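You operate a simulated robot arm through the tools that you are given. There is no shell and no other tool.

You run a simulated two-armed robot. Do the job below in one go: nothing can be reset, and whatever is moved stays where it is left.

## Task
Half-turn the upper grease cap and set the chain knob by its label.
Fine: carriage switch off first, and it stays off; the label lies under the chain cover, which stays open.

It is judged by the outcome, as a careful person would: the job done as asked, and still so three seconds after it is handed in. It fails if anything else is knocked over, pushed out of place, dropped, spilled or broken. Lids that push on must go on centred and level and be pressed home; caps that screw on are set level and turned clockwise until they are tight.

## Robot
Two 7-joint arms with fingered hands on one trunk that stands fixed in place. Base frame: the origin is at the foot of the trunk, x ahead of it, y to its left, z up. Units: m, rad, N and s.
The left shoulder is at [0.073, 0.153, 1.309], the right one opposite. With the tool pointing down near the work surface each hand reaches from about 0.1 to 0.76 m from the base axis, measured 20 degrees to its own side. Payload 4 kg a hand.
Tool frame (each hand has its own): the origin (TCP) lies between the finger pads and is the grasp point; the fingertips stand 0.03 m ahead of it; z points along the fingers, y is the line along which they close. Largest opening 0.104 m; the body of the gripper starts 0.035 m behind the TCP. The gripper is a hand of 3 fingers: y runs from the thumb to the fingers, the wrist lies at [-0.015, -0.104, -0.178] in the tool frame, and closing takes about 1.5 s.
Orientation is that of the tool frame in the base frame, as a unit quaternion [x, y, z, w]. With the fingers straight down and the wrist toward the robot, the tool's x, y and z point along [0, 1, 0], [1, 0, 0] and [0, 0, -1] of the base frame.

## Interface
- The arms move only by the tool play_rows. It takes "left_rows", "right_rows" or both (then of equal length, played together; a hand with none holds still); each is one flat list of numbers, 6 for each row, row after row: the shift along the tool's x, y, z in m, then the turn, a rotation vector about the tool's x, y, z in rad. In form: [tx, ty, tz, wx, wy, wz, tx, ty, tz, wx, wy, wz, ...]. A call has 1 to 20 rows; each row shifts and turns the commanded pose from where the row before left it, along the tool's axes as they then stand. "left_claw" and "right_claw" are, for a hand that has rows, the opening in per cent of the stroke, from 0 (shut) to 100 (fully open), set as the call begins (left out, the last holds). A row lasts 0.2 s, in which the tool goes at most 0.05 m and 0.15 rad; a call with a longer step from one row to the next is refused whole, and so is a gripper value outside its range. Where a pose cannot be reached the arm comes as near as it can. A force on the tool above 40 N (or 10 N above the force at the start of the call, whichever is more), or a blocked arm, ends the call early, and 0.2 s more pass. The fingers move at their own pace (about 0.153 m/s each) and stop on an object; they squeeze with about 31 N. The grip force told is the motor's: it shows also when the fingers shut on nothing. Time passes only in rows, and 0.2 s behind the last, so rows that do not move let the fingers close. It gives the time, the measured TCP pose, the force on the tool (base axes), the opening and the grip force at its end, in the units of the frame above (readings bear some noise), with the torque about the TCP (base axes, N m) and any sound that the robot's microphone picked up.
- Cameras (640 x 400 px; columns grow to the right, rows downward): "scene" is now at [0.1396, -0.0231, 1.5326]; the picture's right is [-0.24, -0.97, -0.00], its down [-0.58, 0.15, -0.80] and it looks along [0.78, -0.19, -0.60] (base axes); focal length 214 px, centre (320, 200). "left" rides on the left gripper at [-0.064, -0.094, -0.117] in its tool frame; the picture's right is [-0.72, -0.33, 0.61], its down [0.64, -0.65, 0.40] and it looks along [0.27, 0.68, 0.68] (tool axes); focal length 238 px, centre (320, 200). "right" rides on the right gripper at [0.064, -0.094, -0.117] in its tool frame; the picture's right is [-0.72, 0.33, -0.61], its down [-0.64, -0.65, 0.40] and it looks along [-0.27, 0.68, 0.68] (tool axes); focal length 238 px, centre (320, 200). There is no depth. A picture from a camera that has moved, and an enlarged one, comes with that camera's place and axes in the base frame and with its lens.
- grab_frame(camera): a new picture of that camera. No time passes.
- lift_body(by): slides the trunk up (or, below 0, down) by that many m; the arms and the scene camera ride with it, the base frame stays. It gives what a move gives, with no picture.
- move_fingers(index, middle, thumb_bend, thumb_turn, hand): sets how far each is bent, from 0 (flat) to 1 (curled in); at 0.3 the hand is open as for a grip, at 0.7 the pads meet at the TCP. One left out holds its place. A second passes; each finger stops where it meets its share of the squeeze, and holds until it gets a number again. A gripper value or a shape takes the hand back. It gives what a move gives, with no picture; readings hold the bend of each and the force on the fingers (four entries, about 0 where the hand has none), thumb and palm. thumb_turn goes from beside the hand (0) to across from the fingers (1), as for a grip.
- grasp_type(shape, hand): the hand has 3 fingers and takes this shape, open, in about a second: jaw (thumb against the fingers, like two jaws); tri (thumb and two fingers); tip (a fingertip pinch); poke (one finger out to press); point (the index stretched); flat (the hand flat); cup (the hand cupped); fist (a fist). The gripper value then closes the fingers along that shape, each until it touches; the sizes above hold for jaw. It gives what a move gives, with no picture.
- aim_head(pan, tilt): turns the head with the scene camera to pan (to the left, within 1.501 rad either way) and tilt (down, from -0.506 to 1.204), counted from straight ahead of the robot. It gives what a move gives.
- enlarge(camera, box): a new picture of the part [left, top, right, bottom] of that camera's present view, enlarged. No time passes.
- close_job(): hands the job in; it is judged then, once.

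Nothing tells you positions but the pictures and the camera data. Unless the task says otherwise, let go and move clear before handing in.

The tools are called after "Request:" by a JSON object that holds its "name" and its "arguments". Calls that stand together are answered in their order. play_rows: Moves the arms, as the interface text tells. Its arguments: {"type":"object","properties":{"left_rows":{"type":"array"},"left_claw":{"type":"number"},"right_rows":{"type":"array"},"right_claw":{"type":"number"}},"required":[]} The other tools are called the same way: lift_body (by) slides the trunk up or down; grasp_type (shape, hand) gives the hand a shape; move_fingers (index, middle, thumb_bend, thumb_turn, hand) moves the fingers one by one; aim_head (pan, tilt) turns the head that bears the scene camera; grab_frame (camera) takes a picture; enlarge (camera, box) takes an enlarged picture of a part of a camera's view; close_job () hands the job in.

At the start:

```text
clock: 0.0
left_tool_pos: [0.5414, 0.0798, 1.354]
left_orientation: [0.707, 0.707, -0.001, -0.001]
left_ft_force: [0.3, 0.3, -0.1]
left_moment: [0.03, 0.02, -0.01]
left_grip_width: 0.1036
left_gripper_force: 0.0
left_shape: jaw
left_bend: [0.3, 0.3, 0.3, 0.98]
left_finger forces: [0.1, 0.1, 0.0, 0.0, 0.0, 0.0]
right_tool_pos: [0.4534, -0.4292, 1.4294]
right_orientation: [0.708, 0.707, 0.0, -0.001]
right_ft_force: [1.0, 0.5, 0.1]
right_moment: [0.02, -0.01, 0.0]
right_grip_width: 0.1036
right_gripper_force: 0.1
right_shape: jaw
right_bend: [0.3, 0.3, 0.3, 0.98]
right_finger forces: [0.0, 0.0, 0.0, 0.1, 0.1, 0.1]
trunk travel left (down, up): [-0.725, 0.215]
head pan, tilt: [-0.244, 0.639]
```

scene: 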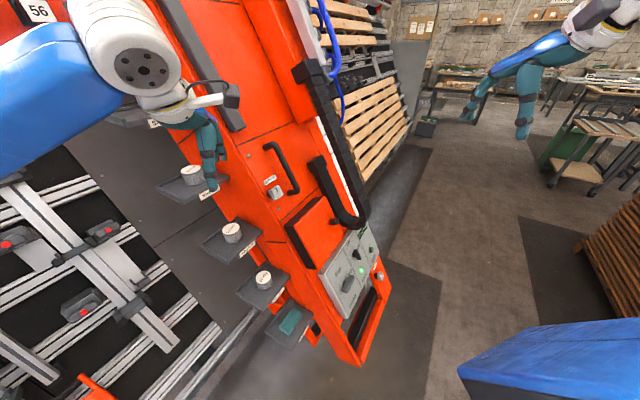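
right: 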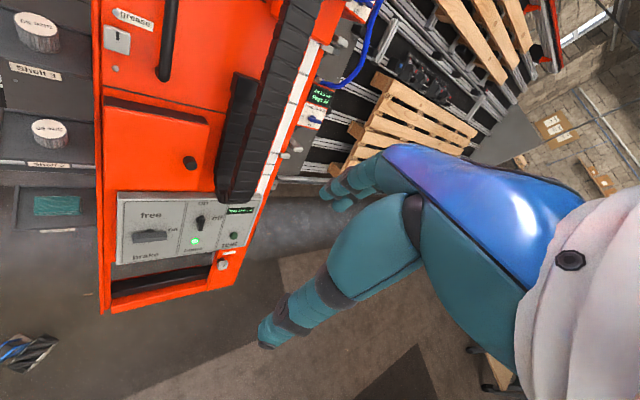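
left: 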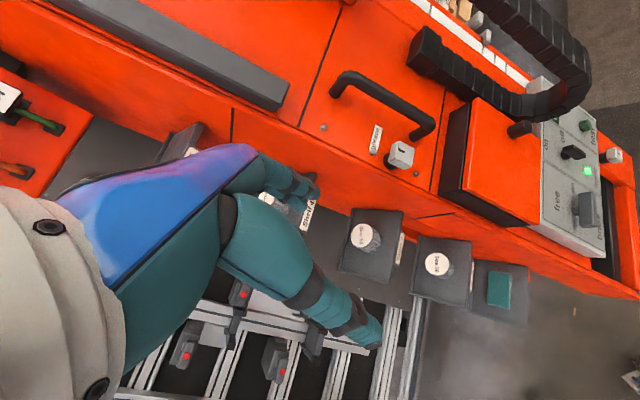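

I see an orange carriage with a grey switch panel, a hatch and cover, and several grey brackets with caps/spools. I'll look closer before moving anything.

Request:
{"name": "enlarge", "arguments": {"camera": "scene", "box": [220, 120, 420, 370]}}

Request:
{"name": "enlarge", "arguments": {"camera": "right", "box": [80, 0, 360, 320]}}

Request:
{"name": "enlarge", "arguments": {"camera": "left", "box": [300, 0, 640, 320]}}

Request:
{"name": "enlarge", "arguments": {"camera": "scene", "box": [100, 80, 300, 330]}}

```text
1.60 times, centred on (320, 245) of scene
camera zoom: at [0.1396, -0.0231, 1.5326], right [-0.24, -0.97, 0.0], down [-0.58, 0.15, -0.8], along [0.78, -0.19, -0.6], focal length 343 px, centre (320, 128)
```

zoom: 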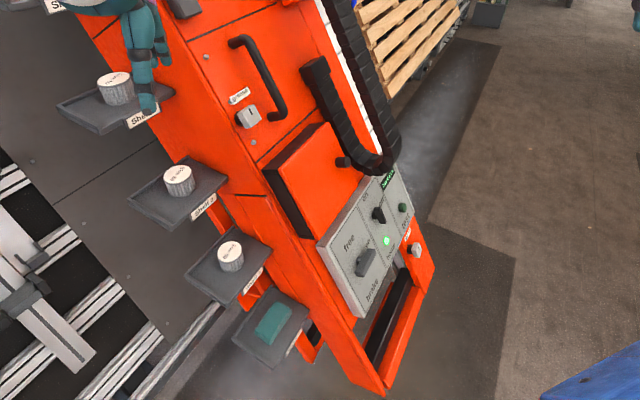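

```text
1.25 times, centred on (220, 160) of right
camera zoom: at [0.3601, -0.3662, 1.5459], right [0.33, -0.72, 0.61], down [-0.65, -0.64, -0.4], along [0.68, -0.27, -0.68], focal length 298 px, centre (445, 250)
```

zoom: 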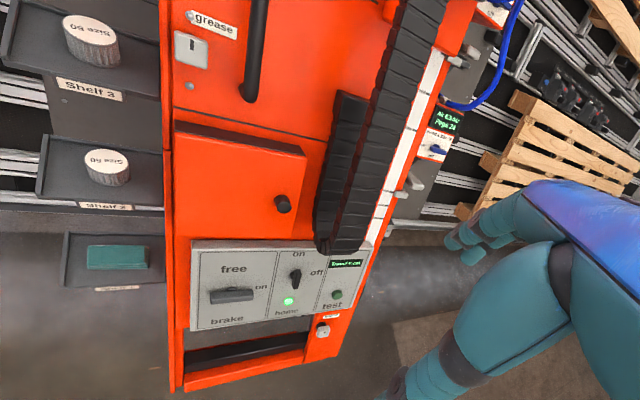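

```text
1.25 times, centred on (470, 160) of left
camera zoom: at [0.4478, 0.0171, 1.47], right [-0.33, -0.72, -0.61], down [-0.65, 0.64, -0.4], along [0.68, 0.27, -0.68], focal length 298 px, centre (132, 250)
```

zoom: 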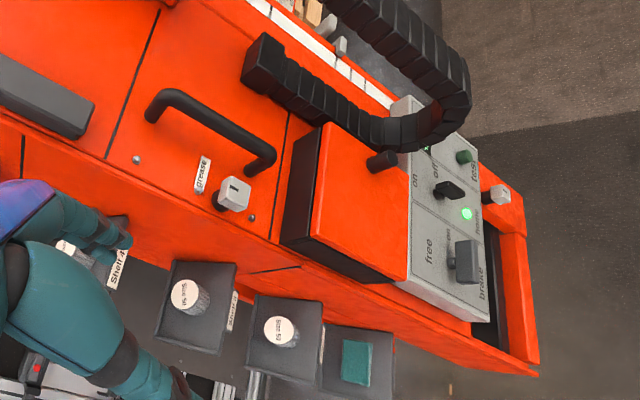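

```text
1.60 times, centred on (200, 205) of scene
camera zoom: at [0.1396, -0.0231, 1.5326], right [-0.24, -0.97, 0.0], down [-0.58, 0.15, -0.8], along [0.78, -0.19, -0.6], focal length 343 px, centre (512, 192)
```

zoom: 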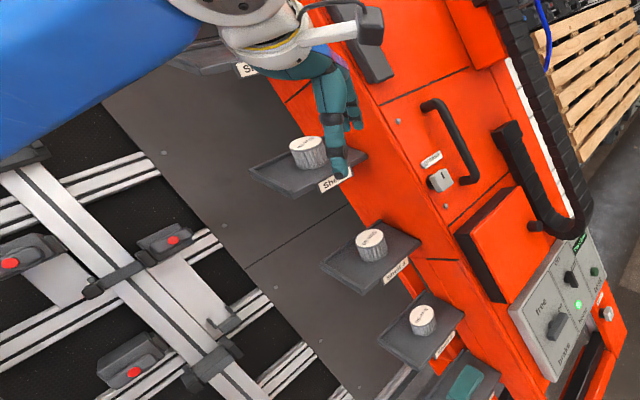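

I need finer detail on the labels, so I'll zoom in on the panel, the grease hatch, the orange box and the small knobs.

Request:
{"name": "enlarge", "arguments": {"camera": "right", "box": [100, 180, 260, 280]}}

Request:
{"name": "enlarge", "arguments": {"camera": "right", "box": [90, 0, 250, 100]}}

Request:
{"name": "enlarge", "arguments": {"camera": "right", "box": [90, 90, 250, 190]}}

Request:
{"name": "enlarge", "arguments": {"camera": "right", "box": [200, 230, 280, 280]}}

Request:
{"name": "enlarge", "arguments": {"camera": "right", "box": [260, 60, 360, 160]}}

Request:
{"name": "enlarge", "arguments": {"camera": "left", "box": [340, 60, 480, 200]}}

Request:
{"name": "enlarge", "arguments": {"camera": "scene", "box": [160, 0, 340, 120]}}

```text
4.00 times, centred on (180, 230) of right
camera zoom: at [0.3601, -0.3662, 1.5459], right [0.33, -0.72, 0.61], down [-0.65, -0.64, -0.4], along [0.68, -0.27, -0.68], focal length 953 px, centre (880, 80)
```

zoom: 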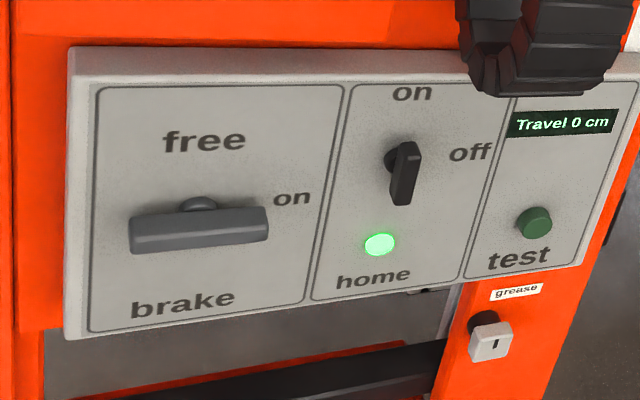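

```text
4.00 times, centred on (170, 50) of right
camera zoom: at [0.3601, -0.3662, 1.5459], right [0.33, -0.72, 0.61], down [-0.65, -0.64, -0.4], along [0.68, -0.27, -0.68], focal length 953 px, centre (920, 800)
```

zoom: 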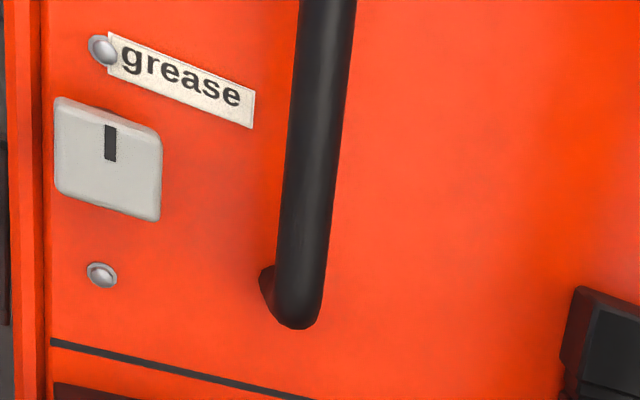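

```text
4.00 times, centred on (170, 140) of right
camera zoom: at [0.3601, -0.3662, 1.5459], right [0.33, -0.72, 0.61], down [-0.65, -0.64, -0.4], along [0.68, -0.27, -0.68], focal length 953 px, centre (920, 440)
```

zoom: 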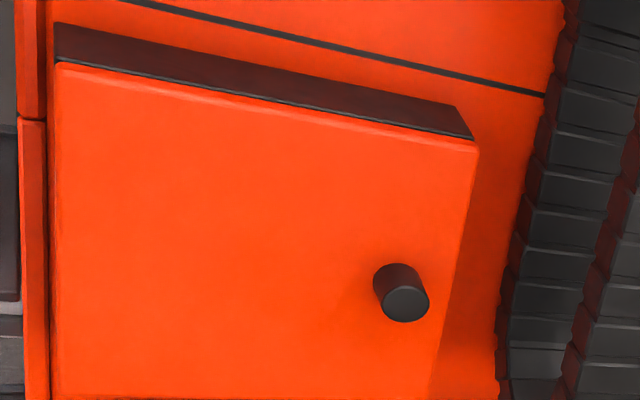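

```text
8.00 times, centred on (240, 255) of right
camera zoom: at [0.3601, -0.3662, 1.5459], right [0.33, -0.72, 0.61], down [-0.65, -0.64, -0.4], along [0.68, -0.27, -0.68], focal length 1907 px, centre (960, -240)
```

zoom: 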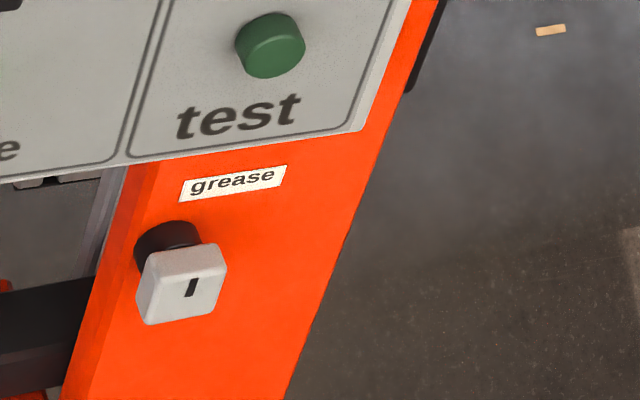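

```text
4.00 times, centred on (310, 110) of right
camera zoom: at [0.3601, -0.3662, 1.5459], right [0.33, -0.72, 0.61], down [-0.65, -0.64, -0.4], along [0.68, -0.27, -0.68], focal length 953 px, centre (360, 560)
```

zoom: 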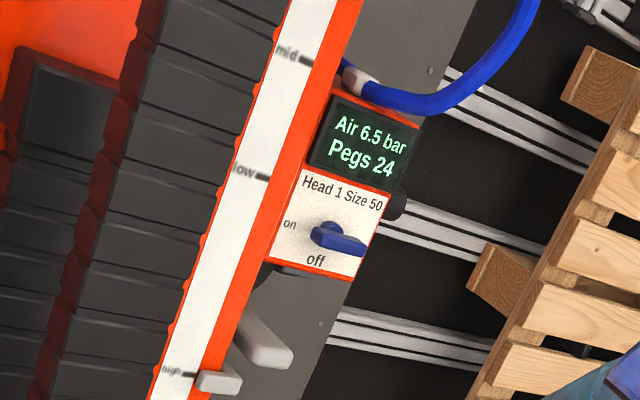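

```text
2.86 times, centred on (410, 130) of left
camera zoom: at [0.4478, 0.0171, 1.47], right [-0.33, -0.72, -0.61], down [-0.65, 0.64, -0.4], along [0.68, 0.27, -0.68], focal length 681 px, centre (63, 400)
```

zoom: 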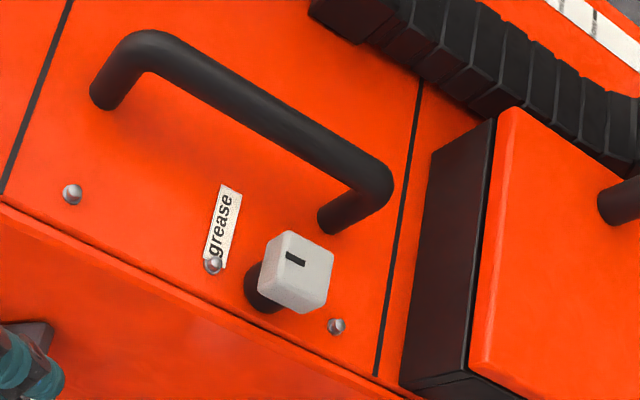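

```text
3.33 times, centred on (250, 60) of scene
camera zoom: at [0.1396, -0.0231, 1.5326], right [-0.24, -0.97, 0.0], down [-0.58, 0.15, -0.8], along [0.78, -0.19, -0.6], focal length 715 px, centre (553, 667)
```

zoom: 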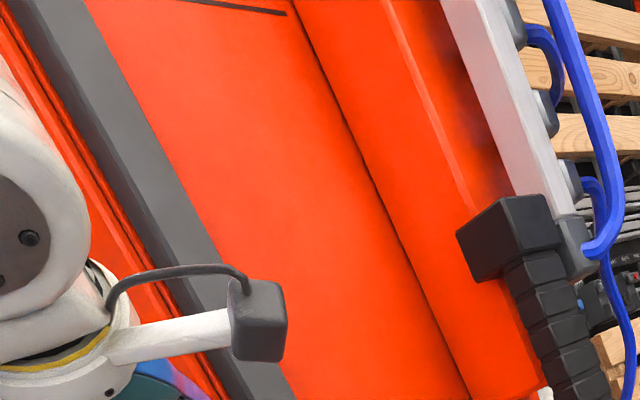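

The faces I triangulated show a leaning machine: panel around [0.65,-0.3,0.7], upper grease cap near [0.73,-0.02,1.13], outward normal roughly [-0.6,-0.6,0.45]. I'll first bring the right hand's camera round to see the panel and cover face-on, staying well clear of it.

Request:
{"name": "play_rows", "arguments": {"right_rows": [-0.035, 0.005, 0, 0, 0, 0, -0.035, 0.005, 0, 0, 0, 0, 0, 0, 0.03, 0, 0, -0.146, 0, 0, 0.03, 0, 0, -0.146, 0, 0, 0.03, 0, 0, -0.146, 0, 0, 0.03, 0, 0, -0.146, 0, 0, 0.03, 0, 0, -0.146, 0, 0, 0.03, 0, 0, -0.146, 0, 0, 0.03, 0, 0, -0.146, 0, 0, 0.03, 0, 0, -0.146]}}

Request:
{"name": "grab_frame", "arguments": {"camera": "right"}}

Request:
{"name": "grab_frame", "arguments": {"camera": "scene"}}

```text
clock: 2.2
left_tool_pos: [0.5413, 0.0829, 1.3554]
left_orientation: [0.707, 0.707, 0.0, 0.0]
left_ft_force: [-0.7, -0.2, -0.6]
left_moment: [-0.03, -0.02, 0.0]
left_grip_width: 0.1039
left_gripper_force: 0.0
left_shape: jaw
left_bend: [0.3, 0.3, 0.3, 0.98]
left_finger forces: [0.0, 0.0, 0.1, 0.0, 0.0, 0.0]
right_tool_pos: [0.4441, -0.258, 1.2328]
right_orientation: [0.418, 0.908, -0.001, -0.015]
right_ft_force: [0.2, -0.1, -0.3]
right_moment: [-0.02, -0.06, -0.01]
right_grip_width: 0.104
right_gripper_force: 0.0
right_shape: jaw
right_bend: [0.3, 0.3, 0.3, 0.98]
right_finger forces: [0.0, 0.1, 0.0, 0.0, 0.0, 0.0]
right hand out of reach, approached as far as the arm can: row 3, 4, 5, 6, 7, 8, 9, 10
trunk travel left (down, up): [-0.725, 0.215]
head pan, tilt: [-0.244, 0.639]
```

```text
taken
camera right: at [0.3344, -0.2721, 1.3508], right [0.73, -0.34, 0.59], down [-0.09, -0.91, -0.41], along [0.68, 0.25, -0.69], focal length 238 px, centre (320, 200)
```

right: 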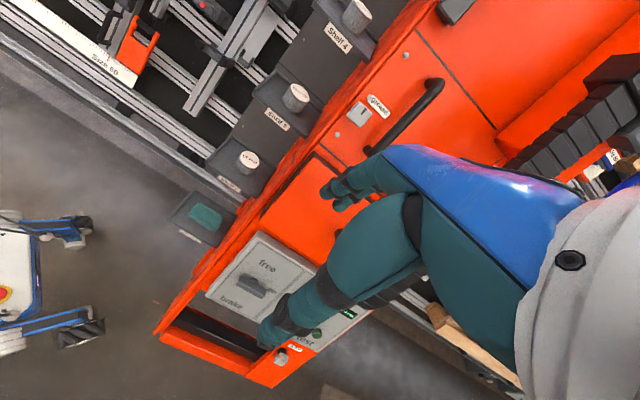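

```text
taken
camera scene: at [0.1411, -0.0207, 1.5325], right [-0.24, -0.97, 0.0], down [-0.58, 0.14, -0.8], along [0.78, -0.2, -0.6], focal length 214 px, centre (320, 200)
```

scene: 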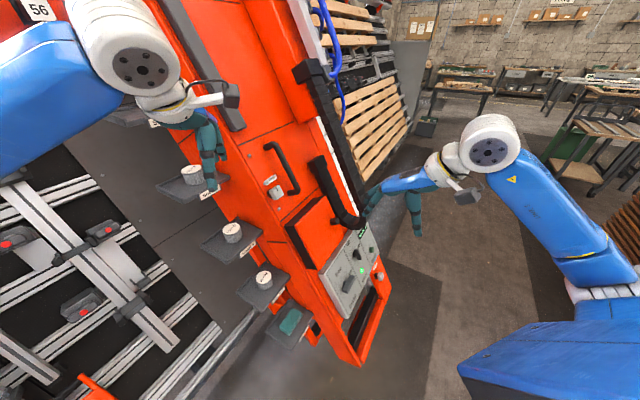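

The wrist could not take the full yaw at that height and stopped part-way, still well clear of the machine. I'll lower the hand straight down and see whether the reach gets better there.

Request:
{"name": "play_rows", "arguments": {"right_rows": [0, 0, 0.03, 0, 0, 0, 0, 0, 0.03, 0, 0, 0, 0, 0, 0.03, 0, 0, 0, 0, 0, 0.03, 0, 0, 0]}}

Request:
{"name": "grab_frame", "arguments": {"camera": "right"}}

```text
clock: 3.2
left_tool_pos: [0.5395, 0.0834, 1.3528]
left_orientation: [0.706, 0.708, 0.0, 0.0]
left_ft_force: [-0.6, 0.2, -0.1]
left_moment: [-0.02, 0.03, -0.03]
left_grip_width: 0.1037
left_gripper_force: 0.2
left_shape: jaw
left_bend: [0.3, 0.3, 0.3, 0.98]
left_finger forces: [0.0, 0.1, 0.0, 0.0, 0.1, 0.0]
right_tool_pos: [0.442, -0.2186, 1.147]
right_orientation: [0.419, 0.908, -0.001, -0.015]
right_ft_force: [0.3, -0.2, 0.7]
right_moment: [0.01, -0.02, -0.01]
right_grip_width: 0.1042
right_gripper_force: 0.0
right_shape: jaw
right_bend: [0.3, 0.3, 0.3, 0.98]
right_finger forces: [0.0, 0.0, 0.1, 0.1, 0.1, 0.0]
right hand out of reach, approached as far as the arm can: row 2, 3
trunk travel left (down, up): [-0.725, 0.215]
head pan, tilt: [-0.244, 0.639]
```

```text
taken
camera right: at [0.3335, -0.233, 1.2648], right [0.73, -0.34, 0.59], down [-0.09, -0.91, -0.41], along [0.68, 0.25, -0.69], focal length 238 px, centre (320, 200)
```

right: 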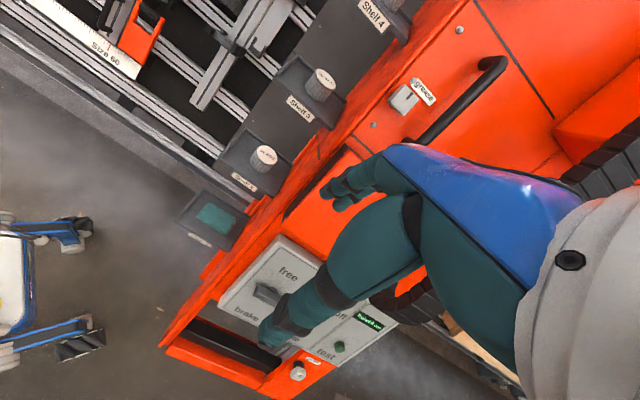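

The view is partly hidden by the hand itself. I'll pitch the fingers forward toward the machine face (TCP held, about 0.35 m clear) to get a natural working pose and test reach.

Request:
{"name": "play_rows", "arguments": {"right_rows": [0, 0, 0, -0.14, 0, 0, 0, 0, 0, -0.14, 0, 0, 0, 0, 0, -0.14, 0, 0, 0, 0, 0, -0.14, 0, 0, 0, 0, 0, -0.14, 0, 0, 0, 0, 0, -0.14, 0, 0]}}

Request:
{"name": "grab_frame", "arguments": {"camera": "right"}}

Request:
{"name": "grab_frame", "arguments": {"camera": "scene"}}

```text
clock: 4.6
left_tool_pos: [0.5397, 0.0806, 1.355]
left_orientation: [0.707, 0.707, 0.0, 0.0]
left_ft_force: [0.1, 0.0, -0.6]
left_moment: [0.01, -0.01, -0.02]
left_grip_width: 0.1038
left_gripper_force: 0.1
left_shape: jaw
left_bend: [0.3, 0.3, 0.3, 0.98]
left_finger forces: [0.0, 0.0, 0.0, 0.0, 0.0, 0.1]
right_tool_pos: [0.4419, -0.2206, 1.1441]
right_orientation: [0.388, 0.829, 0.371, 0.158]
right_ft_force: [-0.1, -0.3, 0.2]
right_moment: [0.02, 0.02, -0.02]
right_grip_width: 0.1038
right_gripper_force: 0.1
right_shape: jaw
right_bend: [0.3, 0.3, 0.3, 0.98]
right_finger forces: [0.0, 0.0, 0.0, 0.0, 0.0, 0.1]
trunk travel left (down, up): [-0.725, 0.215]
head pan, tilt: [-0.244, 0.639]
```

```text
taken
camera right: at [0.287, -0.2706, 1.1543], right [0.3, -0.71, 0.64], down [0.29, -0.56, -0.77], along [0.91, 0.42, 0.04], focal length 238 px, centre (320, 200)
```

right: 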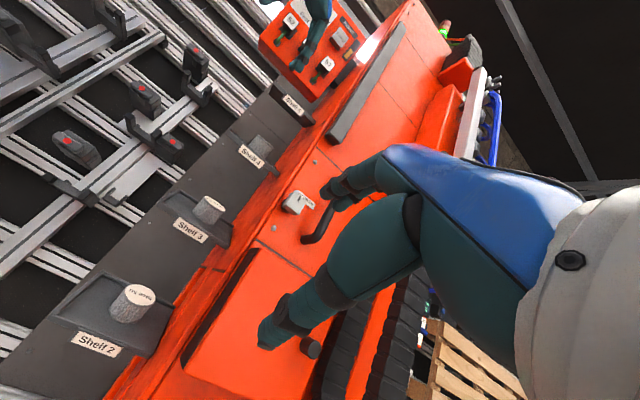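

```text
taken
camera scene: at [0.1391, -0.0238, 1.5326], right [-0.24, -0.97, 0.0], down [-0.58, 0.15, -0.8], along [0.78, -0.19, -0.6], focal length 214 px, centre (320, 200)
```

scene: 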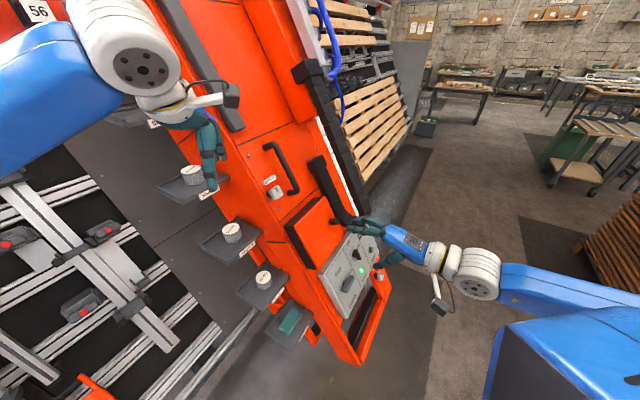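

Pitching worked well. Now I'll move the right hand back, right and down so its camera looks at the panel from the side the panel faces.

Request:
{"name": "play_rows", "arguments": {"right_rows": [-0.0168, -0.0375, 0.0014, 0, 0, 0, -0.0168, -0.0375, 0.0014, 0, 0, 0, -0.0168, -0.0375, 0.0014, 0, 0, 0, -0.0168, -0.0375, 0.0014, 0, 0, 0, -0.0168, -0.0375, 0.0014, 0, 0, 0, -0.0168, -0.0375, 0.0014, 0, 0, 0, -0.0168, -0.0375, 0.0014, 0, 0, 0, -0.0168, -0.0375, 0.0014, 0, 0, 0, -0.0168, -0.0375, 0.0014, 0, 0, 0, -0.0168, -0.0375, 0.0014, 0, 0, 0, 0, 0, 0, -0.003, -0.074, 0.0675, 0, 0, 0, -0.003, -0.074, 0.0675, 0, 0, 0, -0.003, -0.074, 0.0675]}}

Request:
{"name": "grab_frame", "arguments": {"camera": "right"}}

Request:
{"name": "grab_frame", "arguments": {"camera": "scene"}}

```text
clock: 7.4
left_tool_pos: [0.5387, 0.0805, 1.3538]
left_orientation: [0.706, 0.708, 0.0, 0.0]
left_ft_force: [-0.1, 0.0, -0.7]
left_moment: [0.0, 0.06, -0.03]
left_grip_width: 0.1033
left_gripper_force: 0.1
left_shape: jaw
left_bend: [0.3, 0.3, 0.3, 0.98]
left_finger forces: [0.0, 0.1, 0.1, 0.0, 0.0, 0.0]
right_tool_pos: [0.361, -0.5014, 0.8519]
right_orientation: [0.509, 0.761, 0.342, 0.213]
right_ft_force: [-1.1, 0.3, 0.3]
right_moment: [0.02, -0.01, 0.02]
right_grip_width: 0.1041
right_gripper_force: 0.0
right_shape: jaw
right_bend: [0.3, 0.3, 0.3, 0.98]
right_finger forces: [0.0, 0.0, 0.0, 0.0, 0.0, 0.0]
trunk travel left (down, up): [-0.725, 0.215]
head pan, tilt: [-0.244, 0.639]
```

```text
taken
camera right: at [0.1982, -0.5013, 0.8633], right [0.08, -0.77, 0.64], down [0.11, -0.63, -0.77], along [0.99, 0.13, 0.04], focal length 238 px, centre (320, 200)
```

right: 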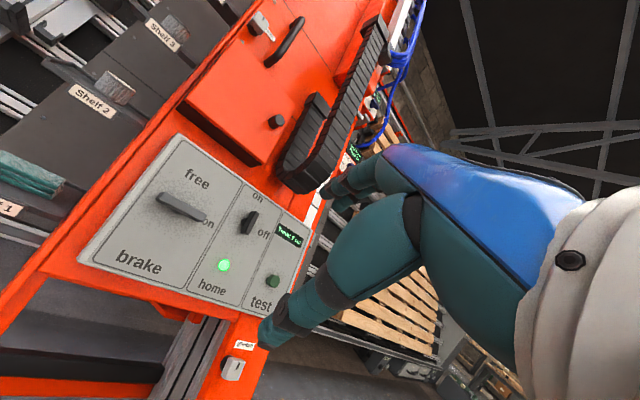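

```text
taken
camera scene: at [0.139, -0.0225, 1.5326], right [-0.24, -0.97, 0.0], down [-0.58, 0.15, -0.8], along [0.78, -0.19, -0.6], focal length 214 px, centre (320, 200)
```

scene: 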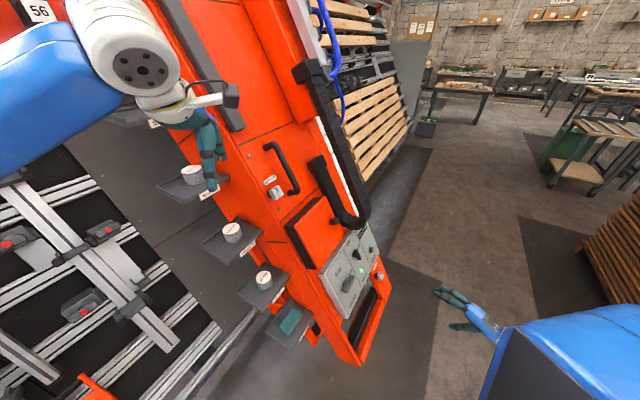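

Excellent view of the panel. I'll zoom into each control to read which is which.

Request:
{"name": "enlarge", "arguments": {"camera": "right", "box": [80, 150, 200, 270]}}

Request:
{"name": "enlarge", "arguments": {"camera": "right", "box": [190, 180, 310, 320]}}

Request:
{"name": "enlarge", "arguments": {"camera": "right", "box": [180, 40, 340, 180]}}

Request:
{"name": "enlarge", "arguments": {"camera": "right", "box": [200, 320, 290, 390]}}

Request:
{"name": "enlarge", "arguments": {"camera": "right", "box": [330, 100, 400, 180]}}

Request:
{"name": "enlarge", "arguments": {"camera": "right", "box": [220, 0, 330, 80]}}

```text
3.33 times, centred on (140, 210) of right
camera zoom: at [0.1982, -0.5013, 0.8633], right [0.08, -0.77, 0.64], down [0.11, -0.63, -0.77], along [0.99, 0.13, 0.04], focal length 794 px, centre (920, 167)
```

zoom: 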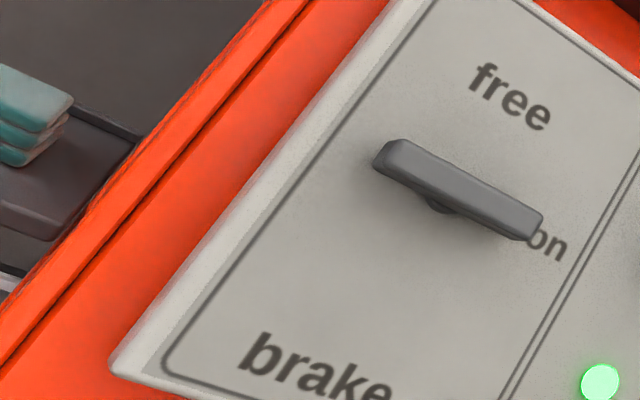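

```text
2.86 times, centred on (250, 250) of right
camera zoom: at [0.1982, -0.5013, 0.8633], right [0.08, -0.77, 0.64], down [0.11, -0.63, -0.77], along [0.99, 0.13, 0.04], focal length 681 px, centre (520, 57)
```

zoom: 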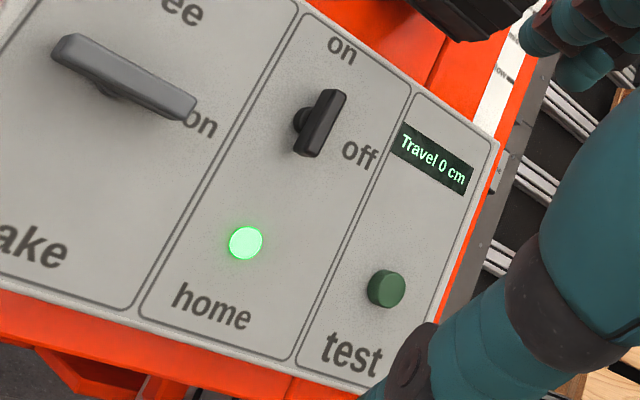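

```text
2.86 times, centred on (260, 110) of right
camera zoom: at [0.1982, -0.5013, 0.8633], right [0.08, -0.77, 0.64], down [0.11, -0.63, -0.77], along [0.99, 0.13, 0.04], focal length 681 px, centre (491, 457)
```

zoom: 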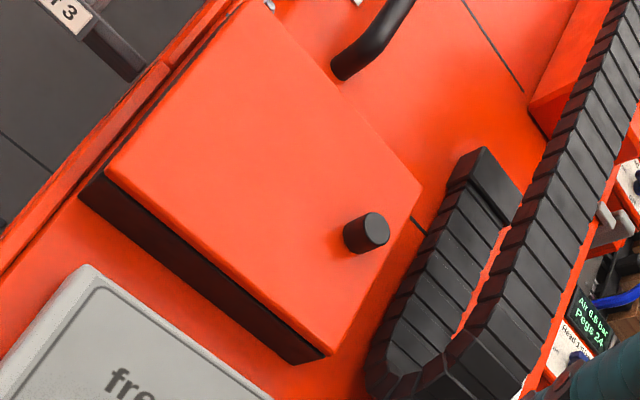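

```text
5.71 times, centred on (245, 355) of right
camera zoom: at [0.1982, -0.5013, 0.8633], right [0.08, -0.77, 0.64], down [0.11, -0.63, -0.77], along [0.99, 0.13, 0.04], focal length 1362 px, centre (749, -686)
```

zoom: 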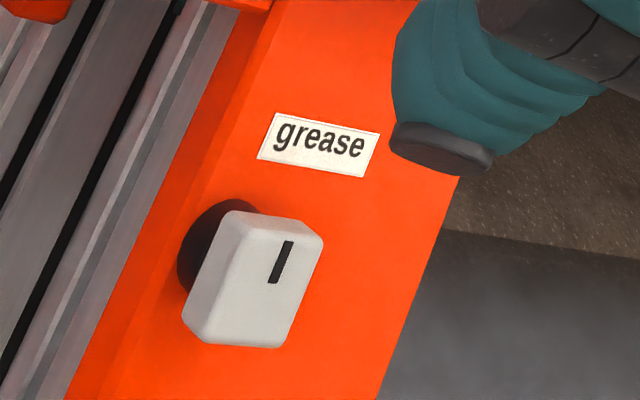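

```text
5.00 times, centred on (365, 140) of right
camera zoom: at [0.1982, -0.5013, 0.8633], right [0.08, -0.77, 0.64], down [0.11, -0.63, -0.77], along [0.99, 0.13, 0.04], focal length 1192 px, centre (95, 500)
```

zoom: 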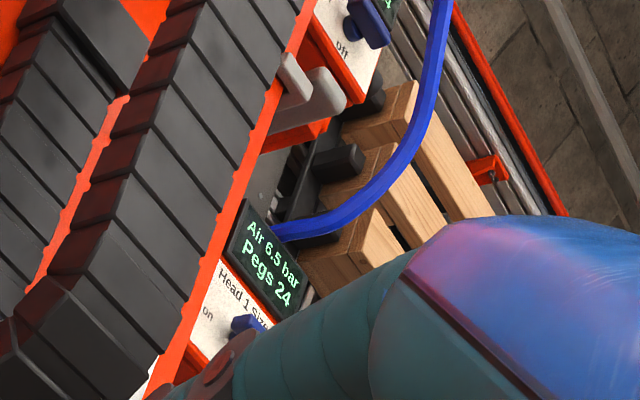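

```text
5.00 times, centred on (275, 40) of right
camera zoom: at [0.1982, -0.5013, 0.8633], right [0.08, -0.77, 0.64], down [0.11, -0.63, -0.77], along [0.99, 0.13, 0.04], focal length 1192 px, centre (545, 1000)
```

zoom: 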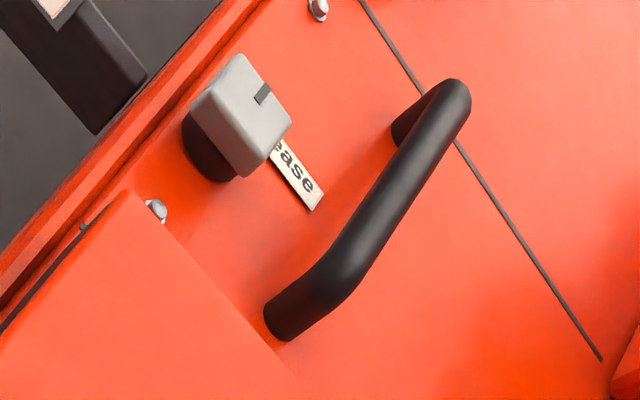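

The carriage switch is the small black on/off knob (currently on, pointing up), the grease caps are the two square ones, and the chain cover is the orange box with the black knob. I'll zoom the scene camera for accurate triangulation of the panel, switch and cover.

Request:
{"name": "enlarge", "arguments": {"camera": "scene", "box": [300, 210, 400, 330]}}

Request:
{"name": "enlarge", "arguments": {"camera": "scene", "box": [270, 180, 370, 280]}}

Request:
{"name": "enlarge", "arguments": {"camera": "scene", "box": [240, 130, 340, 230]}}

```text
3.33 times, centred on (350, 270) of scene
camera zoom: at [0.139, -0.0225, 1.5326], right [-0.24, -0.97, 0.0], down [-0.58, 0.15, -0.8], along [0.78, -0.19, -0.6], focal length 715 px, centre (220, -33)
```

zoom: 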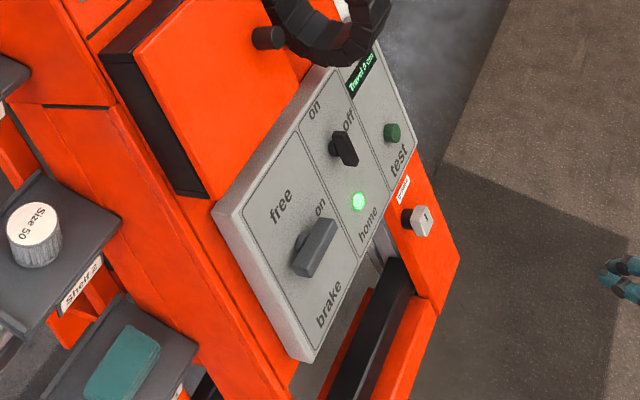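

```text
4.00 times, centred on (320, 230) of scene
camera zoom: at [0.139, -0.0225, 1.5326], right [-0.24, -0.97, 0.0], down [-0.58, 0.15, -0.8], along [0.78, -0.19, -0.6], focal length 858 px, centre (320, 80)
```

zoom: 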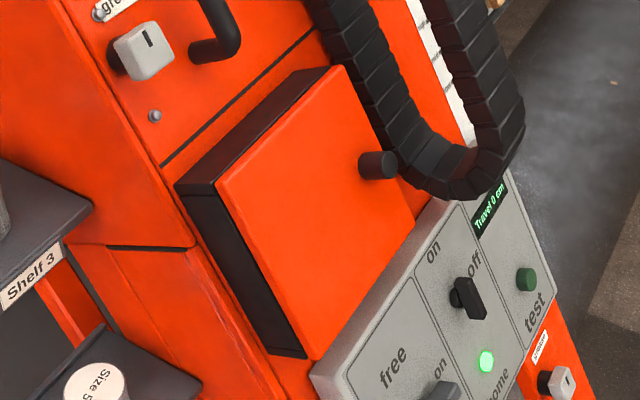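

```text
4.00 times, centred on (290, 180) of scene
camera zoom: at [0.139, -0.0225, 1.5326], right [-0.24, -0.97, 0.0], down [-0.58, 0.15, -0.8], along [0.78, -0.19, -0.6], focal length 858 px, centre (440, 280)
```

zoom: 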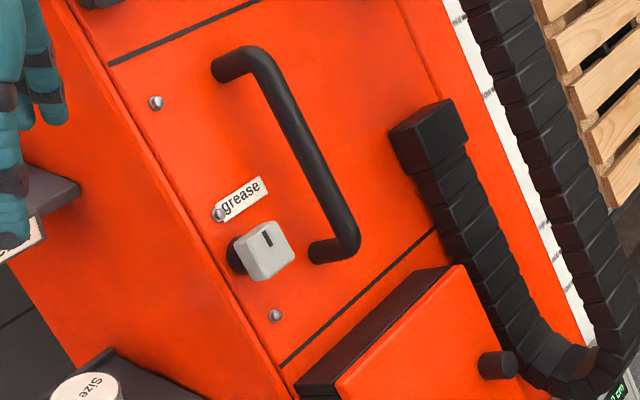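

Triangulation gives a consistent face: yaw about 45°, leaning back about 26°, normal ≈ [-0.63,-0.63,0.45]; switch at ≈[0.72,-0.345,0.742], cover knob ≈[0.73,-0.235,0.963], upper cap ≈[0.737,-0.021,1.134]. The wall comes toward my left side, so before lowering the trunk I'll look at the left arm's surroundings.

Request:
{"name": "aim_head", "arguments": {"pan": 0.7, "tilt": 0.6}}

Request:
{"name": "grab_frame", "arguments": {"camera": "scene"}}

Request:
{"name": "aim_head", "arguments": {"pan": 1.4, "tilt": 0.7}}

Request:
{"name": "grab_frame", "arguments": {"camera": "scene"}}

```text
clock: 8.6
left_tool_pos: [0.5397, 0.0805, 1.3545]
left_orientation: [0.706, 0.708, 0.001, 0.0]
left_ft_force: [-0.4, -0.5, -0.1]
left_moment: [0.03, -0.01, -0.04]
left_grip_width: 0.1038
left_gripper_force: 0.0
left_shape: jaw
left_bend: [0.3, 0.3, 0.3, 0.98]
left_finger forces: [0.0, 0.0, 0.0, 0.1, 0.0, 0.0]
right_tool_pos: [0.3602, -0.5009, 0.8533]
right_orientation: [0.507, 0.762, 0.343, 0.211]
right_ft_force: [1.0, 0.3, 0.0]
right_moment: [-0.04, 0.0, 0.0]
right_grip_width: 0.1038
right_gripper_force: 0.0
right_shape: jaw
right_bend: [0.3, 0.3, 0.3, 0.98]
right_finger forces: [0.1, 0.1, 0.0, 0.1, 0.0, 0.1]
trunk travel left (down, up): [-0.725, 0.215]
head pan, tilt: [0.7, 0.6]
```

```text
taken
camera scene: at [0.1221, 0.0546, 1.5361], right [0.64, -0.77, 0.0], down [-0.43, -0.36, -0.82], along [0.63, 0.53, -0.57], focal length 214 px, centre (320, 200)
```

scene: 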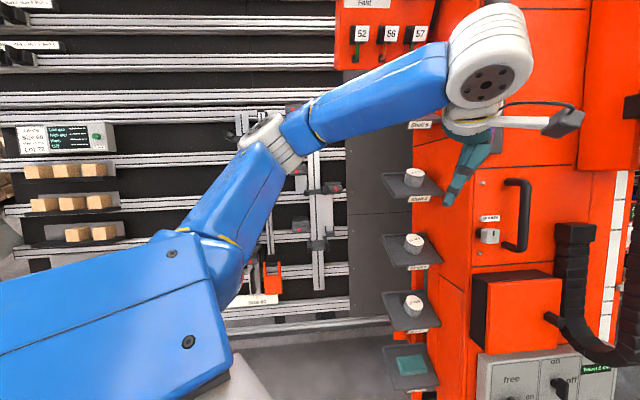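

```text
clock: 9.7
left_tool_pos: [0.5394, 0.0813, 1.3538]
left_orientation: [0.706, 0.708, 0.0, 0.0]
left_ft_force: [0.0, 0.0, -0.2]
left_moment: [0.01, 0.03, 0.02]
left_grip_width: 0.1038
left_gripper_force: 0.1
left_shape: jaw
left_bend: [0.3, 0.3, 0.3, 0.98]
left_finger forces: [0.1, 0.0, 0.0, 0.0, 0.0, 0.0]
right_tool_pos: [0.359, -0.5012, 0.8531]
right_orientation: [0.507, 0.762, 0.343, 0.211]
right_ft_force: [0.7, -0.4, -0.2]
right_moment: [-0.02, 0.0, 0.0]
right_grip_width: 0.104
right_gripper_force: 0.1
right_shape: jaw
right_bend: [0.3, 0.3, 0.3, 0.98]
right_finger forces: [0.0, 0.0, 0.0, 0.1, 0.0, 0.1]
trunk travel left (down, up): [-0.725, 0.215]
head pan, tilt: [1.4, 0.7]
```

```text
taken
camera scene: at [0.069, 0.0815, 1.5276], right [0.99, -0.17, 0.0], down [-0.11, -0.63, -0.77], along [0.13, 0.75, -0.64], focal length 214 px, centre (320, 200)
```

scene: 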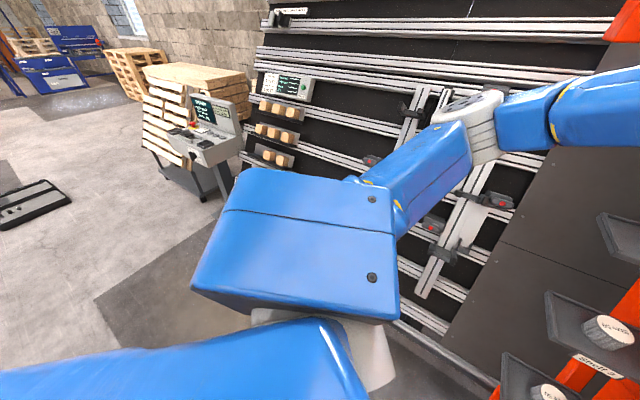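

With pan 0.7 the machine is nearly face-on, confirming the 45° yaw. The left hand would come close to the shelves if I simply lowered the trunk, so I'll first raise and retract it, then lower the trunk 0.35 m so the right arm can reach the panel.

Request:
{"name": "play_rows", "arguments": {"left_rows": [0, -0.0225, -0.0375, 0, 0, 0, 0, -0.0225, -0.0375, 0, 0, 0, 0, -0.0225, -0.0375, 0, 0, 0, 0, -0.0225, -0.0375, 0, 0, 0]}}

Request:
{"name": "aim_head", "arguments": {"pan": 0.5, "tilt": 0.6}}

Request:
{"name": "grab_frame", "arguments": {"camera": "scene"}}

```text
clock: 10.7
left_tool_pos: [0.4471, 0.0794, 1.5064]
left_orientation: [0.706, 0.708, 0.0, 0.001]
left_ft_force: [-0.6, -0.6, 0.8]
left_moment: [0.02, -0.03, 0.02]
left_grip_width: 0.1039
left_gripper_force: 0.2
left_shape: jaw
left_bend: [0.3, 0.3, 0.3, 0.98]
left_finger forces: [0.0, 0.1, 0.0, 0.1, 0.0, 0.0]
right_tool_pos: [0.3569, -0.5009, 0.8525]
right_orientation: [0.507, 0.761, 0.343, 0.212]
right_ft_force: [-1.2, -0.3, 0.3]
right_moment: [-0.01, -0.01, 0.02]
right_grip_width: 0.104
right_gripper_force: 0.1
right_shape: jaw
right_bend: [0.3, 0.3, 0.3, 0.98]
right_finger forces: [0.0, 0.0, 0.0, 0.0, 0.0, 0.0]
trunk travel left (down, up): [-0.725, 0.215]
head pan, tilt: [1.4, 0.7]
```

```text
clock: 11.9
left_tool_pos: [0.4503, 0.0809, 1.5037]
left_orientation: [0.707, 0.707, -0.001, 0.0]
left_ft_force: [-0.2, 0.2, 0.4]
left_moment: [-0.01, 0.0, 0.01]
left_grip_width: 0.1037
left_gripper_force: 0.0
left_shape: jaw
left_bend: [0.3, 0.3, 0.3, 0.98]
left_finger forces: [0.1, 0.0, 0.1, 0.0, 0.0, 0.0]
right_tool_pos: [0.3602, -0.502, 0.8536]
right_orientation: [0.508, 0.761, 0.343, 0.211]
right_ft_force: [0.2, 0.0, -0.5]
right_moment: [-0.05, 0.01, -0.02]
right_grip_width: 0.1038
right_gripper_force: 0.2
right_shape: jaw
right_bend: [0.3, 0.3, 0.3, 0.98]
right_finger forces: [0.0, 0.1, 0.0, 0.1, 0.1, 0.0]
trunk travel left (down, up): [-0.725, 0.215]
head pan, tilt: [0.499, 0.6]
```

```text
taken
camera scene: at [0.1317, 0.04, 1.5361], right [0.48, -0.88, 0.0], down [-0.5, -0.27, -0.82], along [0.72, 0.4, -0.57], focal length 214 px, centre (320, 200)
```

scene: 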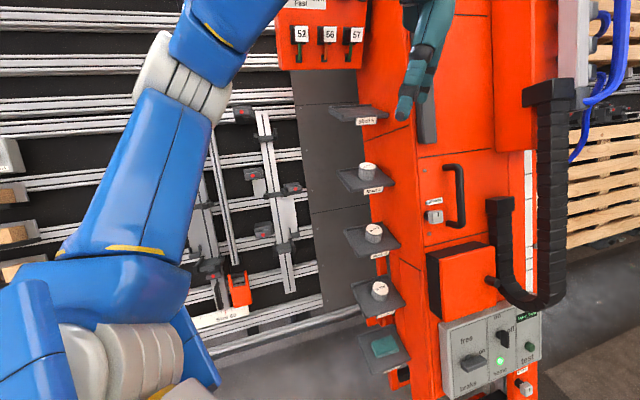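

The left arm is clear with room to the shelves. Lowering the trunk in two steps.

Request:
{"name": "lift_body", "arguments": {"by": -0.18}}

Request:
{"name": "lift_body", "arguments": {"by": -0.17}}

Request:
{"name": "grasp_type", "arguments": {"hand": "right", "shape": "poke"}}

Request:
{"name": "grab_frame", "arguments": {"camera": "scene"}}

Request:
{"name": "grab_frame", "arguments": {"camera": "right"}}

Request:
{"name": "grab_frame", "arguments": {"camera": "left"}}

```text
clock: 13.9
left_tool_pos: [0.4492, 0.0796, 1.3246]
left_orientation: [0.707, 0.707, 0.0, 0.0]
left_ft_force: [0.5, -0.1, 0.1]
left_moment: [0.0, 0.0, 0.0]
left_grip_width: 0.1038
left_gripper_force: 0.0
left_shape: jaw
left_bend: [0.3, 0.3, 0.3, 0.98]
left_finger forces: [0.0, 0.0, 0.0, 0.0, 0.0, 0.0]
right_tool_pos: [0.3594, -0.501, 0.6711]
right_orientation: [0.508, 0.762, 0.342, 0.211]
right_ft_force: [0.5, 0.1, -0.4]
right_moment: [0.01, 0.02, 0.01]
right_grip_width: 0.104
right_gripper_force: 0.0
right_shape: jaw
right_bend: [0.3, 0.3, 0.3, 0.98]
right_finger forces: [0.0, 0.0, 0.0, 0.0, 0.0, 0.1]
trunk travel left (down, up): [-0.545, 0.395]
head pan, tilt: [0.499, 0.6]
```

```text
clock: 15.8
left_tool_pos: [0.4508, 0.0796, 1.153]
left_orientation: [0.707, 0.707, 0.001, 0.0]
left_ft_force: [0.3, 0.2, 0.0]
left_moment: [0.0, 0.0, 0.0]
left_grip_width: 0.1038
left_gripper_force: 0.1
left_shape: jaw
left_bend: [0.3, 0.3, 0.3, 0.98]
left_finger forces: [0.0, 0.1, 0.0, 0.0, 0.0, 0.0]
right_tool_pos: [0.3597, -0.5008, 0.5021]
right_orientation: [0.508, 0.762, 0.343, 0.211]
right_ft_force: [-0.2, -0.3, 0.9]
right_moment: [0.02, -0.03, 0.0]
right_grip_width: 0.1041
right_gripper_force: 0.1
right_shape: jaw
right_bend: [0.3, 0.3, 0.3, 0.98]
right_finger forces: [0.0, 0.0, 0.0, 0.1, 0.0, 0.0]
trunk travel left (down, up): [-0.375, 0.565]
head pan, tilt: [0.499, 0.6]
```

```text
clock: 16.7
left_tool_pos: [0.4494, 0.0797, 1.1549]
left_orientation: [0.706, 0.708, 0.0, 0.0]
left_ft_force: [-0.1, -0.3, 0.0]
left_moment: [-0.01, 0.02, -0.03]
left_grip_width: 0.1038
left_gripper_force: 0.1
left_shape: jaw
left_bend: [0.3, 0.3, 0.3, 0.98]
left_finger forces: [0.1, 0.0, 0.0, 0.0, 0.1, 0.1]
right_tool_pos: [0.3603, -0.5008, 0.5022]
right_orientation: [0.508, 0.762, 0.342, 0.211]
right_ft_force: [0.0, 0.3, 0.7]
right_moment: [0.02, -0.01, 0.01]
right_grip_width: 0.0001
right_gripper_force: 0.0
right_shape: poke
right_bend: [0.7, 0.7, 1.0, 1.0]
right_finger forces: [0.0, 0.0, 0.1, 0.0, 0.0, 0.0]
trunk travel left (down, up): [-0.375, 0.565]
head pan, tilt: [0.499, 0.6]
```

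```text
taken
camera scene: at [0.1313, 0.0405, 1.1861], right [0.48, -0.88, 0.0], down [-0.5, -0.27, -0.82], along [0.72, 0.4, -0.57], focal length 214 px, centre (320, 200)
```

scene: 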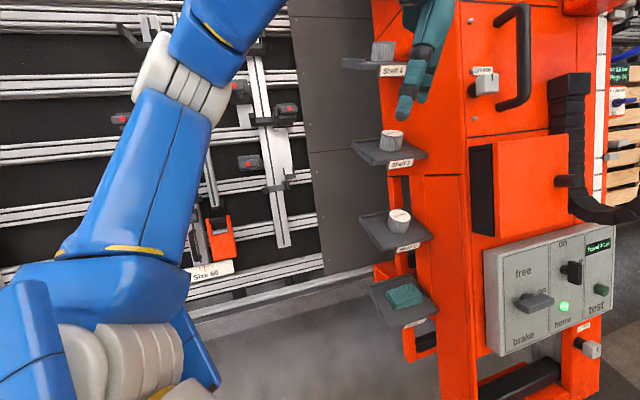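

```text
taken
camera right: at [0.1976, -0.5014, 0.513], right [0.08, -0.77, 0.64], down [0.11, -0.63, -0.77], along [0.99, 0.13, 0.04], focal length 238 px, centre (320, 200)
```

right: 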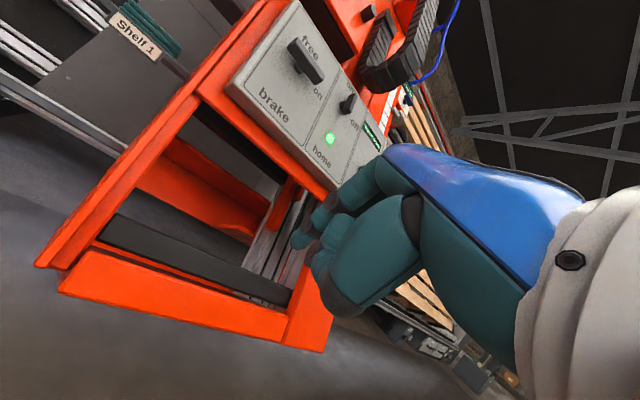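

```text
taken
camera left: at [0.3565, 0.0169, 1.2706], right [-0.33, -0.72, -0.61], down [-0.65, 0.64, -0.4], along [0.68, 0.27, -0.68], focal length 238 px, centre (320, 200)
```

left: 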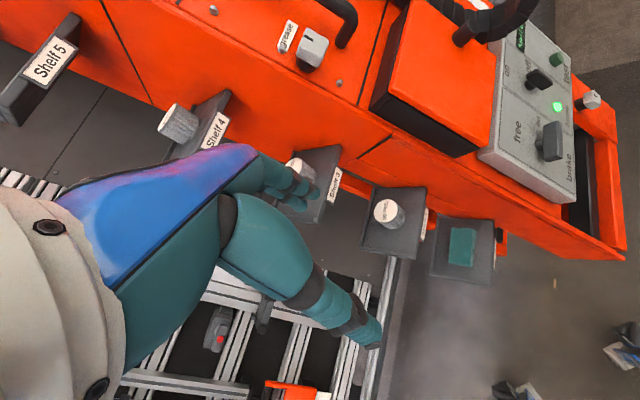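

Trunk is lowered and the right hand took the poke shape. I'll check the finger geometry in a close view.

Request:
{"name": "enlarge", "arguments": {"camera": "right", "box": [260, 140, 460, 340]}}

Request:
{"name": "aim_head", "arguments": {"pan": -0.5, "tilt": 0.7}}

Request:
{"name": "grab_frame", "arguments": {"camera": "scene"}}

```text
2.00 times, centred on (360, 240) of right
camera zoom: at [0.1976, -0.5014, 0.513], right [0.08, -0.77, 0.64], down [0.11, -0.63, -0.77], along [0.99, 0.13, 0.04], focal length 477 px, centre (240, 120)
```

zoom: 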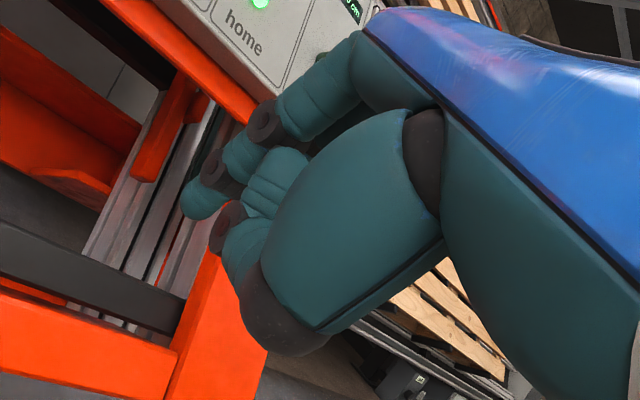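

```text
clock: 18.0
left_tool_pos: [0.4495, 0.08, 1.1536]
left_orientation: [0.707, 0.707, 0.0, 0.0]
left_ft_force: [-0.4, 0.6, 0.3]
left_moment: [0.04, 0.04, 0.0]
left_grip_width: 0.1036
left_gripper_force: 0.1
left_shape: jaw
left_bend: [0.3, 0.3, 0.3, 0.98]
left_finger forces: [0.1, 0.0, 0.0, 0.0, 0.0, 0.1]
right_tool_pos: [0.3598, -0.5009, 0.5019]
right_orientation: [0.508, 0.762, 0.342, 0.211]
right_ft_force: [-0.7, -0.7, 0.2]
right_moment: [-0.01, 0.01, -0.01]
right_grip_width: 0.0
right_gripper_force: 0.1
right_shape: poke
right_bend: [0.7, 0.7, 1.0, 1.0]
right_finger forces: [0.0, 0.0, 0.0, 0.0, 0.1, 0.0]
trunk travel left (down, up): [-0.375, 0.565]
head pan, tilt: [-0.499, 0.7]
```

```text
taken
camera scene: at [0.1283, -0.0425, 1.1773], right [-0.48, -0.88, 0.0], down [-0.57, 0.31, -0.76], along [0.67, -0.36, -0.65], focal length 214 px, centre (320, 200)
```

scene: 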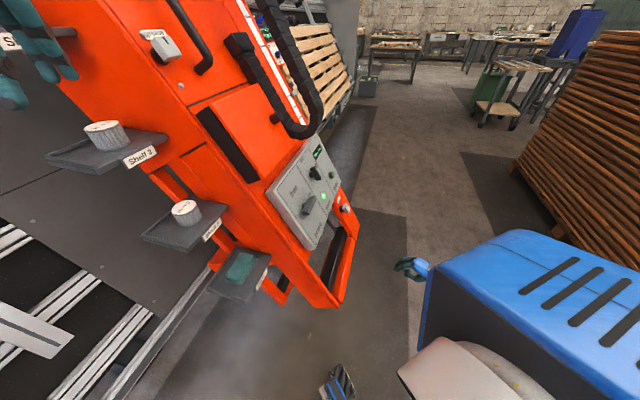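

The pose is clear of the machine. I'll orient the right hand square to the panel face, then move to a stand-off in front of the switch.

Request:
{"name": "play_rows", "arguments": {"right_rows": [0, 0, 0, 0.003, 0.094, -0.087, 0, 0, 0, 0.003, 0.094, -0.087, 0, 0, 0, 0.003, 0.094, -0.087, 0, 0, 0, -0.14, 0, 0, 0, 0, 0, -0.14, 0, 0]}}

```text
clock: 19.2
left_tool_pos: [0.4514, 0.0815, 1.1547]
left_orientation: [0.706, 0.708, 0.0, 0.0]
left_ft_force: [0.8, 0.0, 0.8]
left_moment: [0.0, 0.01, -0.03]
left_grip_width: 0.1036
left_gripper_force: 0.0
left_shape: jaw
left_bend: [0.3, 0.3, 0.3, 0.98]
left_finger forces: [0.0, 0.0, 0.1, 0.0, 0.0, 0.1]
right_tool_pos: [0.3528, -0.4928, 0.5129]
right_orientation: [0.329, 0.784, 0.491, 0.191]
right_ft_force: [0.4, 0.4, -0.1]
right_moment: [-0.02, -0.01, -0.01]
right_grip_width: 0.0
right_gripper_force: 0.0
right_shape: poke
right_bend: [0.7, 0.7, 1.0, 1.0]
right_finger forces: [0.0, 0.1, 0.0, 0.0, 0.0, 0.0]
right hand out of reach, approached as far as the arm can: row 5
trunk travel left (down, up): [-0.375, 0.565]
head pan, tilt: [-0.499, 0.7]
```

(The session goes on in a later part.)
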